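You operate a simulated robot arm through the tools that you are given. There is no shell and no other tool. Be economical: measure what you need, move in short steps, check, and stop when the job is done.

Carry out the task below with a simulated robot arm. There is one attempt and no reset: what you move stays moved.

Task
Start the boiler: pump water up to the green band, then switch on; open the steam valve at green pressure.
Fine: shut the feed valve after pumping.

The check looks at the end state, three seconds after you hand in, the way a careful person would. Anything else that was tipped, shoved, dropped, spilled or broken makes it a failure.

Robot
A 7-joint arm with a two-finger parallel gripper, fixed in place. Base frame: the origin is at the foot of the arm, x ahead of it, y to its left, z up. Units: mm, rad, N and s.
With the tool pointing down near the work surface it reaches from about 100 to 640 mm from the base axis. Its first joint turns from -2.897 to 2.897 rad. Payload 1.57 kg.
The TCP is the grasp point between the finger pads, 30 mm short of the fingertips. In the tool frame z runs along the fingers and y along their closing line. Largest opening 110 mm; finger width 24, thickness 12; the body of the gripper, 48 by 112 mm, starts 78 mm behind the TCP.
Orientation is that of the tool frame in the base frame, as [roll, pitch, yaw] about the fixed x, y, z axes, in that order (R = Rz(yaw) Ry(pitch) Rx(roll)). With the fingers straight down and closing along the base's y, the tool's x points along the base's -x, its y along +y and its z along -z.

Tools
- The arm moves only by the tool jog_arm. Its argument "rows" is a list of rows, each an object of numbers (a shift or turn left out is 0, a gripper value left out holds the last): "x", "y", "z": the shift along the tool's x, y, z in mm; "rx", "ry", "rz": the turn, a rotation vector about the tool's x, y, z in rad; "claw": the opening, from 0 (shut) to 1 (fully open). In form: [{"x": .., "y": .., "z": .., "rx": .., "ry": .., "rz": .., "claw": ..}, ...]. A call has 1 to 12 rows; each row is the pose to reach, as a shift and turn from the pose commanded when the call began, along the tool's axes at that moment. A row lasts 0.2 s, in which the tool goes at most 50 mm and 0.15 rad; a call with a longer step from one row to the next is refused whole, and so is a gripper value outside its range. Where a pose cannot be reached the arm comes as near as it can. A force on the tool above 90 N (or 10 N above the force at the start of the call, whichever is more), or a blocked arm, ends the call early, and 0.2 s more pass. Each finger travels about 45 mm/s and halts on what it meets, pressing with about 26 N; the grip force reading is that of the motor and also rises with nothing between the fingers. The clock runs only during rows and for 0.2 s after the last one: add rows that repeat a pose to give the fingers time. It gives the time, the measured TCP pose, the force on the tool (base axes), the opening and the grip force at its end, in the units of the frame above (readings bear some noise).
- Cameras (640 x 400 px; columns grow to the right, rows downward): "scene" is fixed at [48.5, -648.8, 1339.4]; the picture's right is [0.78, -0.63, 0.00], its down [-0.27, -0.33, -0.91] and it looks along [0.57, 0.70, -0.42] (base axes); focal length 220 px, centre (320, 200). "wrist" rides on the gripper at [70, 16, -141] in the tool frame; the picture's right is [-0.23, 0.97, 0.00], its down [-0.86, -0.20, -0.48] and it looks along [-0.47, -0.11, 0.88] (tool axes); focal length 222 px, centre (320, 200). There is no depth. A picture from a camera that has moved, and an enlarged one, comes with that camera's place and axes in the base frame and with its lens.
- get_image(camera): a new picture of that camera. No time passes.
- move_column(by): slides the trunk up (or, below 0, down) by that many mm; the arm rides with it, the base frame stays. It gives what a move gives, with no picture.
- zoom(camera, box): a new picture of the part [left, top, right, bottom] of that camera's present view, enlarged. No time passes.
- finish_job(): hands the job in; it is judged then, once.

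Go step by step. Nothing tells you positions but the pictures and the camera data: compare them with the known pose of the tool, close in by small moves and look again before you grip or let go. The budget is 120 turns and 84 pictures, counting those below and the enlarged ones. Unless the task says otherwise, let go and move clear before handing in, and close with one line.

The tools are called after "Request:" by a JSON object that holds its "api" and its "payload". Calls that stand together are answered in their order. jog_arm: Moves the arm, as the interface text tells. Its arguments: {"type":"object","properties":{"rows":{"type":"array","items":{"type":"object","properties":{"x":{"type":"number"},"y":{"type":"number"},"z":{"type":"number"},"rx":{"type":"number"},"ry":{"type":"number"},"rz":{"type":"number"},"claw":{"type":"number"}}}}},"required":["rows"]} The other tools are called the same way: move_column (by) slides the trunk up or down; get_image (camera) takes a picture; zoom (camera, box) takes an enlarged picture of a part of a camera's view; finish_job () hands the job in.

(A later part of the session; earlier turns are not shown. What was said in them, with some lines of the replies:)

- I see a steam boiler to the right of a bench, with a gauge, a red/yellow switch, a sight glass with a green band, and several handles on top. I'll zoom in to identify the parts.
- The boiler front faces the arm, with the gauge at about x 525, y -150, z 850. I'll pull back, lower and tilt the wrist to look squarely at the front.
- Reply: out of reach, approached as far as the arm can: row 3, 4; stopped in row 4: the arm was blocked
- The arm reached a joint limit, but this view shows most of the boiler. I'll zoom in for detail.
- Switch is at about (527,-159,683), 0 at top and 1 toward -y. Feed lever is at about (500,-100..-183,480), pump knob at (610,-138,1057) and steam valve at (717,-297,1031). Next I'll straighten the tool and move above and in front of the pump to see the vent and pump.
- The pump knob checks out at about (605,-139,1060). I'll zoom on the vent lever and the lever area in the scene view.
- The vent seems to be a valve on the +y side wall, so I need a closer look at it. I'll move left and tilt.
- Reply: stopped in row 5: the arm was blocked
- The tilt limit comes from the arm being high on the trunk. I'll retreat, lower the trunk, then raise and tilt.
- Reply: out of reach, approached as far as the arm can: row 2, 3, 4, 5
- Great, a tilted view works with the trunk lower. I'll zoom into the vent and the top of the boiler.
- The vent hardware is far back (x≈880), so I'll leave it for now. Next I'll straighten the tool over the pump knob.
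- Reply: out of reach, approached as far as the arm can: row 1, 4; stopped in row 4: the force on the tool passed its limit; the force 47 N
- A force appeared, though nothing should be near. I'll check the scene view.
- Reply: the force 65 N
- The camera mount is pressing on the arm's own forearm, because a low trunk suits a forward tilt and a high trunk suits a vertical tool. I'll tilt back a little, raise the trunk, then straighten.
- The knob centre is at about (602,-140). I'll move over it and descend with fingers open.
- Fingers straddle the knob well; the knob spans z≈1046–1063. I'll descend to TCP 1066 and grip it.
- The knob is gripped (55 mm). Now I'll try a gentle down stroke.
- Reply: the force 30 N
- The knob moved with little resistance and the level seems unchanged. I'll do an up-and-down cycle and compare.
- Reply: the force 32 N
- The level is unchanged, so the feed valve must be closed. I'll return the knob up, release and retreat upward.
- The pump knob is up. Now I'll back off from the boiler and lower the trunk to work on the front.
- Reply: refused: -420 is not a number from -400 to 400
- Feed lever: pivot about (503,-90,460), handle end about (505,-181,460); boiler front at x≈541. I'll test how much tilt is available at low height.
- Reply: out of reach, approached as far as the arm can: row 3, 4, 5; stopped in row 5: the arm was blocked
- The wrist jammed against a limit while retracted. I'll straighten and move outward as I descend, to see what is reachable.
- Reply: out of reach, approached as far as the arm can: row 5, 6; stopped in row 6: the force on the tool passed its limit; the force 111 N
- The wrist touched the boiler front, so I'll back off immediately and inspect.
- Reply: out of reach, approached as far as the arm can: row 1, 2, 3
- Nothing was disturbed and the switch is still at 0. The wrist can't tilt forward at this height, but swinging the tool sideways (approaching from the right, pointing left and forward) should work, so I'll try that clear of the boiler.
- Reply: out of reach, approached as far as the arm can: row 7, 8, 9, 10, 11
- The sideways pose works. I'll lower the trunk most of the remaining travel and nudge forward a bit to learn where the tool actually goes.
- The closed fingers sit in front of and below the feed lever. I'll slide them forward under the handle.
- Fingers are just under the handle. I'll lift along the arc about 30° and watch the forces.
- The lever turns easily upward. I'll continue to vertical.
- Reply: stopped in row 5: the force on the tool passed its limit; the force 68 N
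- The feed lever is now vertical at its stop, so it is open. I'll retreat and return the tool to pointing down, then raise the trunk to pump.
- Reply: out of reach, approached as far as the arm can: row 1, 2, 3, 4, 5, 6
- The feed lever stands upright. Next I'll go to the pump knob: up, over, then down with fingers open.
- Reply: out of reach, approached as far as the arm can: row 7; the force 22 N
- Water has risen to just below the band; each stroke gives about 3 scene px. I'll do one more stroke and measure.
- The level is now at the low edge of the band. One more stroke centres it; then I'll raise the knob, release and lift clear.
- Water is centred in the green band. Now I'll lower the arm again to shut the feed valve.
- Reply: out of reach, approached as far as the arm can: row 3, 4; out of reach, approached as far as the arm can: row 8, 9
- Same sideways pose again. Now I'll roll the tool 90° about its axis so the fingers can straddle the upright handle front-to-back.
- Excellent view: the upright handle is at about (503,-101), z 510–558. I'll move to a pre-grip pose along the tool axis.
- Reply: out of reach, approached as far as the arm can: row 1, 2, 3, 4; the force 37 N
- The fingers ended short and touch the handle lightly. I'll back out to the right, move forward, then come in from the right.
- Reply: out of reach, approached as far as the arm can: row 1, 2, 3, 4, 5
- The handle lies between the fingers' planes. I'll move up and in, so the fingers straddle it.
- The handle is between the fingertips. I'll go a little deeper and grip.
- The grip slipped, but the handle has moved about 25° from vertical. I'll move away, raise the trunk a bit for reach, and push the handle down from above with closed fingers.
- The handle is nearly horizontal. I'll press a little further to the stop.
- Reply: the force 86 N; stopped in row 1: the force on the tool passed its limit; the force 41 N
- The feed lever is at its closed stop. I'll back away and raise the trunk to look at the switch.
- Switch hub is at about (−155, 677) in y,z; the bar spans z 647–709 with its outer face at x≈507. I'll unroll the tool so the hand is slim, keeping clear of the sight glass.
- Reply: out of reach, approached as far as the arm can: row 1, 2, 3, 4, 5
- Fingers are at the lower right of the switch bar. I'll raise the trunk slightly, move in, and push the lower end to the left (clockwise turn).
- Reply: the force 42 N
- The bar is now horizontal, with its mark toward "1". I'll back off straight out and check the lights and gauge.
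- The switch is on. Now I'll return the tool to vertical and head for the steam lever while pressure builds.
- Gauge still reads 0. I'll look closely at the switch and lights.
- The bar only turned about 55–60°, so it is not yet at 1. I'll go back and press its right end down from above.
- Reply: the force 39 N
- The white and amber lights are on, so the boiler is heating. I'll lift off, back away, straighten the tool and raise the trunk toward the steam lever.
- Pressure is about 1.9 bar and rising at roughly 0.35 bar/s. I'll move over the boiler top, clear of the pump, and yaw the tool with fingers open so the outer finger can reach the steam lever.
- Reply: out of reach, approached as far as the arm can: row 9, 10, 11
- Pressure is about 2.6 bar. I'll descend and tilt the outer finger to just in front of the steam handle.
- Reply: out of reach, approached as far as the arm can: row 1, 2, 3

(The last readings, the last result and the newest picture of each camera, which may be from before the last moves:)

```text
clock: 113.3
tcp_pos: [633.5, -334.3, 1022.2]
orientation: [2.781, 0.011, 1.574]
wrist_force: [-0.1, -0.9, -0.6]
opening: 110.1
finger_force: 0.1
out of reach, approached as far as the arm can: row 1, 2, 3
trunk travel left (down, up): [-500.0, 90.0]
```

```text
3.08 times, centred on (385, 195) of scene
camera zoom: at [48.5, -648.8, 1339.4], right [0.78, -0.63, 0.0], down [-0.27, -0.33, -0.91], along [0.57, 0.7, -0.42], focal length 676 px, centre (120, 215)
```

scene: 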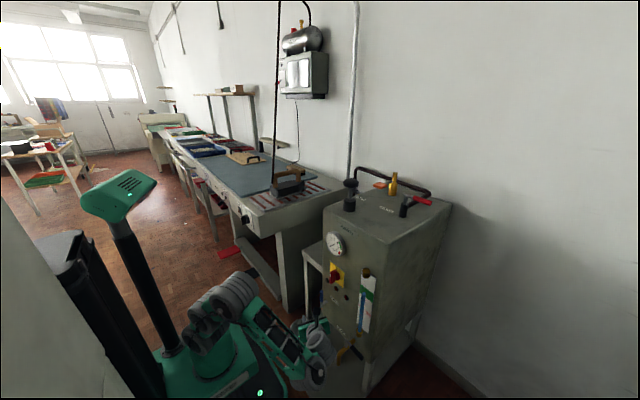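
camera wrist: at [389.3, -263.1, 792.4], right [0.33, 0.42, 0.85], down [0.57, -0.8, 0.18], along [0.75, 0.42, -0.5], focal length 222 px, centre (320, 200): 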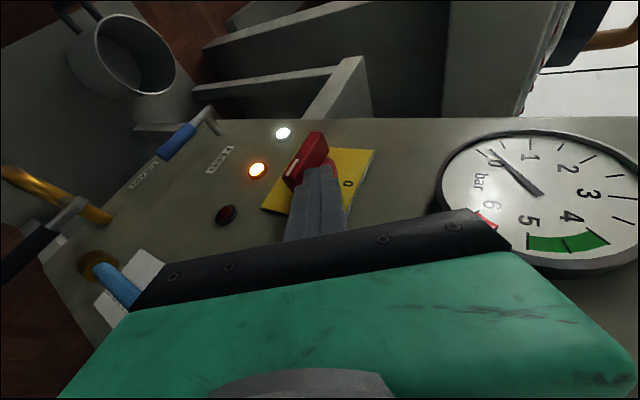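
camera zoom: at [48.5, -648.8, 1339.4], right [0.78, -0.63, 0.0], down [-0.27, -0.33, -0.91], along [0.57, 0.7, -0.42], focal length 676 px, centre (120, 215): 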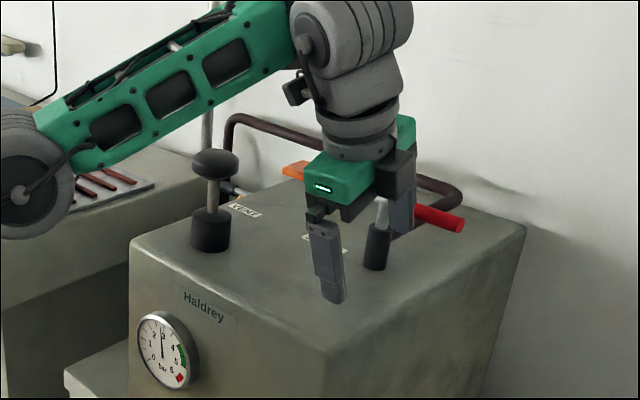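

In position with pressure about 3 bar. I'll wait with small holds until it enters the green.

Request:
{"api": "jog_arm", "payload": {"rows": [{"y": 2}, {"y": 2}, {"y": 2}, {"y": 2}, {"y": 2}, {"y": 2}, {"y": 2}, {"y": 2}, {"y": 2}, {"y": 2}, {"y": 2}, {"y": 2}]}}

Request:
{"api": "jog_arm", "payload": {"rows": [{"y": 0}, {"y": 0}, {"y": 0}, {"y": 0}]}}

Request:
{"api": "zoom", "payload": {"camera": "scene", "box": [325, 225, 365, 260]}}

```text
clock: 115.9
tcp_pos: [634.1, -333.9, 1023.8]
orientation: [2.784, 0.011, 1.574]
wrist_force: [0.4, -0.2, -1.1]
opening: 109.9
finger_force: 0.0
trunk travel left (down, up): [-500.0, 90.0]
```

```text
clock: 116.9
tcp_pos: [634.7, -334.1, 1025.0]
orientation: [2.783, 0.011, 1.575]
wrist_force: [0.7, 0.3, 0.2]
opening: 110.1
finger_force: 0.0
trunk travel left (down, up): [-500.0, 90.0]
```

```text
11.43 times, centred on (345, 242) of scene
camera zoom: at [48.5, -648.8, 1339.4], right [0.78, -0.63, 0.0], down [-0.27, -0.33, -0.91], along [0.57, 0.7, -0.42], focal length 2509 px, centre (34, -286)
```

zoom: 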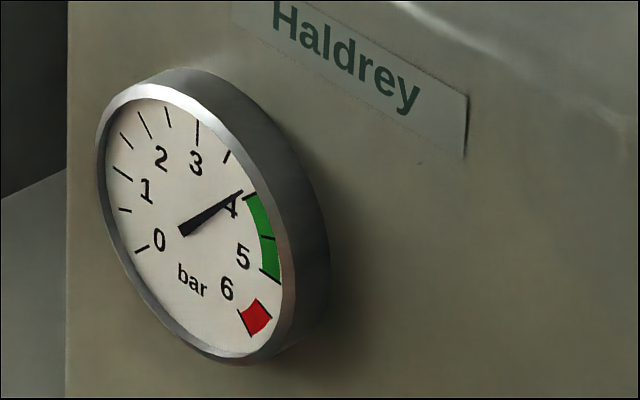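

Pressure is just reaching 4 bar, the start of the green. I'll push the steam handle now along its arc.

Request:
{"api": "jog_arm", "payload": {"rows": [{"y": 0}, {"x": 0, "y": 10, "z": 4}, {"x": -2, "y": 20.6, "z": 7.7}, {"x": -2, "y": 30, "z": 11.2}, {"x": 1, "y": 39, "z": 14.7}, {"x": 5.5, "y": 47, "z": 17.5}, {"x": 12, "y": 53.5, "z": 20}, {"x": 19, "y": 58, "z": 21.7}, {"x": 25, "y": 62, "z": 23}, {"x": 25, "y": 62, "z": 23}]}}

Request:
{"api": "zoom", "payload": {"camera": "scene", "box": [310, 130, 460, 260]}}

```text
clock: 119.1
tcp_pos: [654.6, -316.1, 1029.0]
orientation: [2.786, 0.014, 1.566]
wrist_force: [-24.1, -34.7, -8.9]
opening: 87.6
finger_force: 0.1
out of reach, approached as far as the arm can: row 2, 3, 4, 5, 6, 7, 8, 9, 10
trunk travel left (down, up): [-500.0, 90.0]
```

```text
3.08 times, centred on (385, 195) of scene
camera zoom: at [48.5, -648.8, 1339.4], right [0.78, -0.63, 0.0], down [-0.27, -0.33, -0.91], along [0.57, 0.7, -0.42], focal length 676 px, centre (120, 215)
```

zoom: 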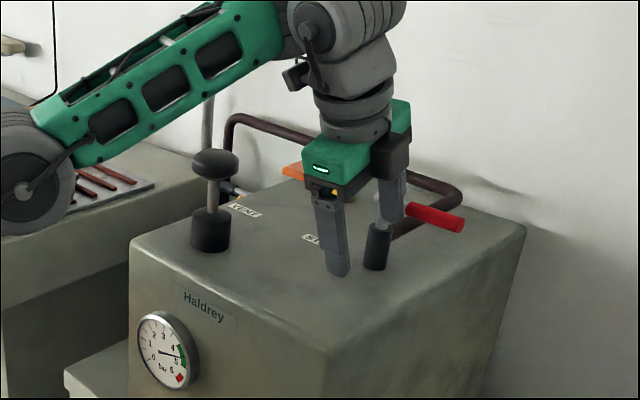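

The handle hasn't moved and the finger yielded. I'll look through the wrist camera to see the contact before acting.

Request:
{"api": "get_image", "payload": {"camera": "wrist"}}

```text
6 pictures are left
camera wrist: at [620.0, -243.2, 1165.9], right [0.91, -0.23, 0.34], down [-0.36, -0.85, 0.39], along [0.2, -0.48, -0.85], focal length 222 px, centre (320, 200)
```

wrist: 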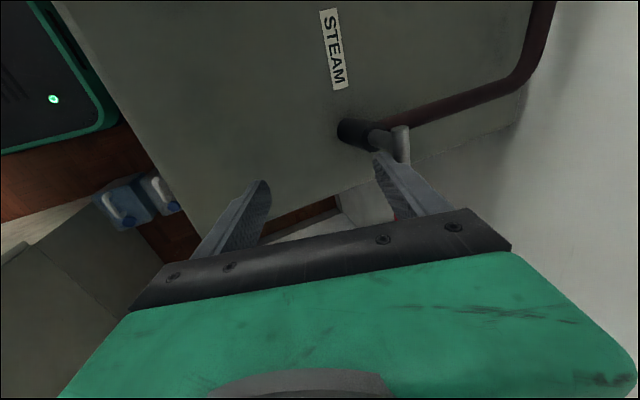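

The finger had slid against the valve stem, because too much tilt shortened the reach. I'll back off, reduce the tilt for more reach, and push the red handle further from the pivot.

Request:
{"api": "jog_arm", "payload": {"rows": [{"x": -23, "y": -13, "z": -4.9, "rx": 0.1, "claw": 1}, {"x": -24, "y": -8.3, "z": -6.3, "rx": 0.2}, {"x": -24, "y": 2.9, "z": -2.1, "rx": 0.2}, {"x": -25, "y": 15.1, "z": 2.4, "rx": 0.2}, {"x": -18, "y": 20.7, "z": 4.5, "rx": 0.2}, {"x": -10, "y": 24.5, "z": 5.9, "rx": 0.2}, {"x": -3, "y": 27.3, "z": 6.9, "rx": 0.2}, {"x": 5, "y": 29.2, "z": 7.6, "rx": 0.2}, {"x": 9, "y": 30, "z": 8, "rx": 0.2}]}}

Request:
{"api": "zoom", "payload": {"camera": "scene", "box": [310, 130, 460, 260]}}

```text
clock: 121.1
tcp_pos: [674.5, -315.6, 1035.0]
orientation: [2.977, 0.002, 1.554]
wrist_force: [-55.5, -61.1, 5.5]
opening: 53.1
finger_force: 0.1
out of reach, approached as far as the arm can: row 4, 5, 6, 7, 8, 9
trunk travel left (down, up): [-500.0, 90.0]
```

```text
3.08 times, centred on (385, 195) of scene
camera zoom: at [48.5, -648.8, 1339.4], right [0.78, -0.63, 0.0], down [-0.27, -0.33, -0.91], along [0.57, 0.7, -0.42], focal length 676 px, centre (120, 215)
```

zoom: 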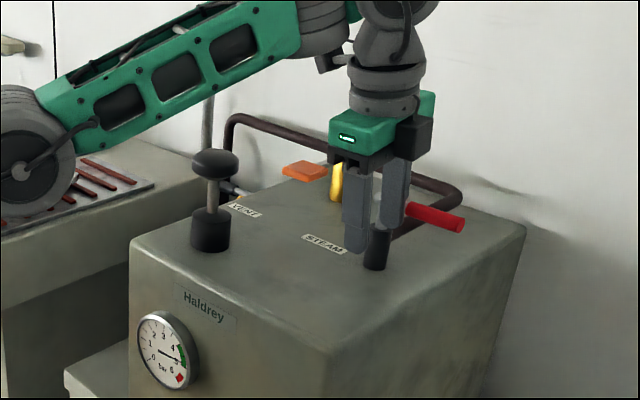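

The handle is firm against +x, so it must open toward -x. I'll lift, reopen, turn the jaw radially and drop the outer finger behind the handle to pull it.

Request:
{"api": "jog_arm", "payload": {"rows": [{"x": -2, "y": -8.5, "z": -21.7, "claw": 1}, {"x": 0, "y": -5.2, "z": -41.4, "rz": 0.14}, {"x": 3, "y": 8.6, "z": -39.1, "rz": 0.28}, {"x": 6, "y": 23, "z": -34.7, "rz": 0.42}, {"x": 6, "y": 23, "z": -34.7, "rz": 0.42}]}}

Request:
{"api": "get_image", "payload": {"camera": "wrist"}}

```text
clock: 121.6
tcp_pos: [667.2, -313.7, 1036.8]
orientation: [3.035, -0.035, 1.52]
wrist_force: [-51.8, -60.9, -21.0]
opening: 67.8
finger_force: 0.1
trunk travel left (down, up): [-500.0, 90.0]
stopped in row 2: the force on the tool passed its limit (the readings are from after the stop); the commanded pose is now the measured one
```

```text
4 pictures are left
camera wrist: at [669.8, -248.1, 1181.0], right [0.96, -0.28, 0.1], down [-0.29, -0.86, 0.42], along [-0.03, -0.43, -0.9], focal length 222 px, centre (320, 200)
```

wrist: 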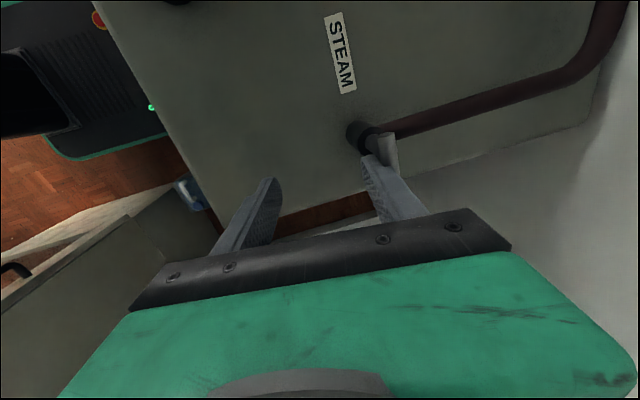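

The finger is wedged beside the stem. I'll slide away from it first, then lift and go over.

Request:
{"api": "jog_arm", "payload": {"rows": [{"x": -15, "y": -16.9, "z": -3.5, "claw": 1}, {"x": -13.5, "y": -13, "z": -41}, {"x": -4, "y": 9.7, "z": -41, "rz": 0.13}, {"x": 4.6, "y": 27, "z": -39, "rz": 0.26}, {"x": 6.6, "y": 28.8, "z": -37, "rz": 0.37}, {"x": 6.6, "y": 28.8, "z": -37, "rz": 0.37}]}}

Request:
{"api": "zoom", "payload": {"camera": "scene", "box": [310, 130, 460, 260]}}

```text
clock: 122.0
tcp_pos: [680.1, -238.7, 1015.8]
orientation: [3.123, 0.0, 1.594]
wrist_force: [2.3, 0.9, -3.3]
opening: 110.0
finger_force: 0.1
out of reach, approached as far as the arm can: row 1
trunk travel left (down, up): [-500.0, 90.0]
stopped in row 1: the arm was blocked; the commanded pose is now the measured one
```

```text
3.08 times, centred on (385, 195) of scene
camera zoom: at [48.5, -648.8, 1339.4], right [0.78, -0.63, 0.0], down [-0.27, -0.33, -0.91], along [0.57, 0.7, -0.42], focal length 676 px, centre (120, 215)
```

zoom: 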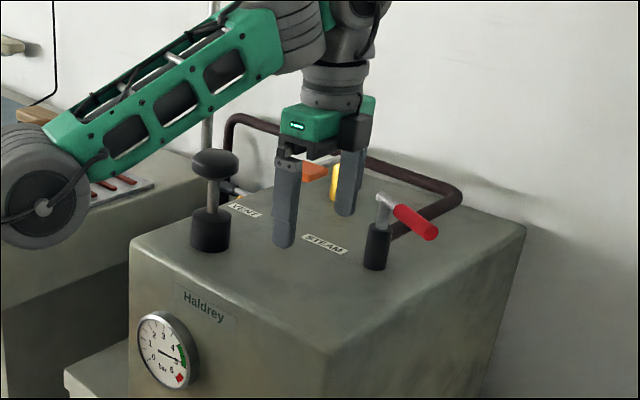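

The handle has swung part-way toward -x, confirming the direction; pressure is holding about 4.8, in the green. I'll lift over and position the open fingers astride the handle.

Request:
{"api": "jog_arm", "payload": {"rows": [{"x": -10, "y": -20, "z": -40}, {"x": -19, "y": -40.5, "z": -65, "rx": -0.06}, {"x": -59, "y": -41, "z": -65, "rx": -0.12}, {"x": -92, "y": -32, "z": -60, "rx": -0.17}, {"x": -93, "y": -10, "z": -57, "rx": -0.17}, {"x": -93, "y": -10, "z": -57, "rx": -0.17}]}}

```text
clock: 123.4
tcp_pos: [644.1, -353.5, 1090.9]
orientation: [2.885, 0.009, 1.552]
wrist_force: [-0.2, -1.4, -0.4]
opening: 109.7
finger_force: 0.0
out of reach, approached as far as the arm can: row 1, 2, 3, 5, 6
trunk travel left (down, up): [-500.0, 90.0]
```

Request:
{"api": "jog_arm", "payload": {"rows": [{"x": 9.2, "y": 8.3, "z": 18.8}, {"x": 18.5, "y": 18.4, "z": 38}, {"x": 18.5, "y": 18.4, "z": 38}]}}

Request:
{"api": "get_image", "payload": {"camera": "wrist"}}

```text
clock: 124.2
tcp_pos: [664.1, -330.9, 1060.9]
orientation: [2.882, 0.011, 1.556]
wrist_force: [0.4, -0.3, 0.3]
opening: 109.8
finger_force: 0.1
out of reach, approached as far as the arm can: row 1, 2, 3
trunk travel left (down, up): [-500.0, 90.0]
```

```text
2 pictures are left
camera wrist: at [642.8, -258.2, 1199.8], right [0.94, -0.24, 0.25], down [-0.33, -0.84, 0.42], along [0.11, -0.48, -0.87], focal length 222 px, centre (320, 200)
```

wrist: 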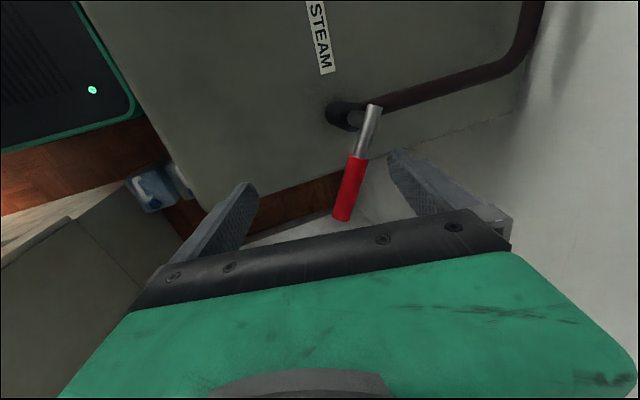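

The handle is cleanly between the open fingers. I'll descend and pull it along its arc toward -x.

Request:
{"api": "jog_arm", "payload": {"rows": [{"y": -3.6, "z": 13.5}, {"y": -7.1, "z": 27}, {"x": -3, "y": -14.8, "z": 25}, {"x": -4, "y": -22.1, "z": 23.1}, {"x": -2, "y": -31.3, "z": 20.7}, {"x": 2, "y": -40, "z": 18.4}, {"x": 7, "y": -46.7, "z": 16.6}, {"x": 13, "y": -51.6, "z": 15.3}, {"x": 19, "y": -53.5, "z": 14.8}, {"x": 23, "y": -53.5, "z": 14.8}]}}

Request:
{"api": "zoom", "payload": {"camera": "scene", "box": [310, 130, 460, 260]}}

```text
clock: 126.4
tcp_pos: [627.1, -318.1, 1033.8]
orientation: [2.884, 0.009, 1.554]
wrist_force: [-1.0, -4.0, 0.2]
opening: 108.7
finger_force: 0.0
out of reach, approached as far as the arm can: row 8, 9, 10
trunk travel left (down, up): [-500.0, 90.0]
```

```text
3.08 times, centred on (385, 195) of scene
camera zoom: at [48.5, -648.8, 1339.4], right [0.78, -0.63, 0.0], down [-0.27, -0.33, -0.91], along [0.57, 0.7, -0.42], focal length 676 px, centre (120, 215)
```

zoom: 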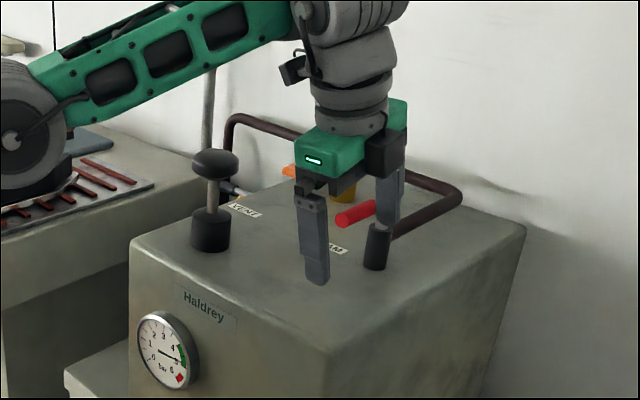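

The steam handle points about 86° round, with pressure still in the green. I'll give a last small nudge, then lift clear and back off.

Request:
{"api": "jog_arm", "payload": {"rows": [{"x": 4, "rx": 0.08}, {"x": 9, "rx": 0.15}, {"x": 9, "rx": 0.15}, {"x": 3, "rx": 0.15}, {"x": 0, "y": 10, "z": -38, "rx": 0.15}, {"x": 0, "y": 16, "z": -80, "rx": 0.15}, {"x": 0, "y": -20, "z": -95, "rx": 0.15}, {"x": 0, "y": -60, "z": -110, "rx": 0.15}]}}

Request:
{"api": "zoom", "payload": {"camera": "scene", "box": [305, 150, 455, 320]}}

```text
clock: 128.2
tcp_pos: [540.9, -317.1, 1127.7]
orientation: [3.033, 0.011, 1.554]
wrist_force: [0.2, 0.7, -0.5]
opening: 109.9
finger_force: 0.1
trunk travel left (down, up): [-500.0, 90.0]
```

```text
2.35 times, centred on (380, 235) of scene
camera zoom: at [48.5, -648.8, 1339.4], right [0.78, -0.63, 0.0], down [-0.27, -0.33, -0.91], along [0.57, 0.7, -0.42], focal length 517 px, centre (179, 118)
```

zoom: 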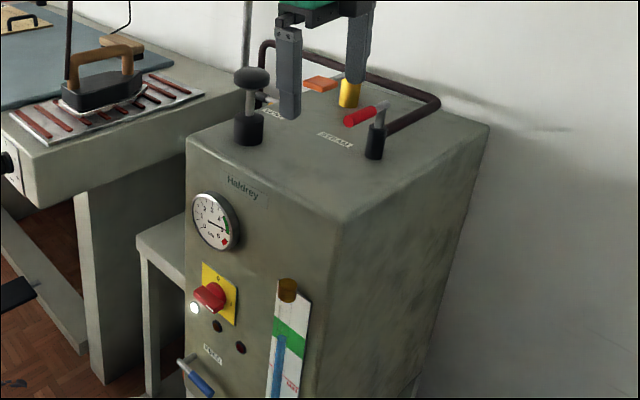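

The steam handle is open, pressure is in the green with the heater regulating, and water is in the green band. The feed valve is shut, the switch is on and the arm is clear.

Request:
{"api": "finish_job", "payload": {}}

```text
The job is handed in.
```

The boiler is running: the water is in the green band, the feed valve is shut, the switch is on, and the steam valve is open with the gauge at about 4.8 bar (green). On the way I bumped the boiler front once (about 100 N) and pushed the steam handle the wrong way before opening it; I saw no damage or shift from either.
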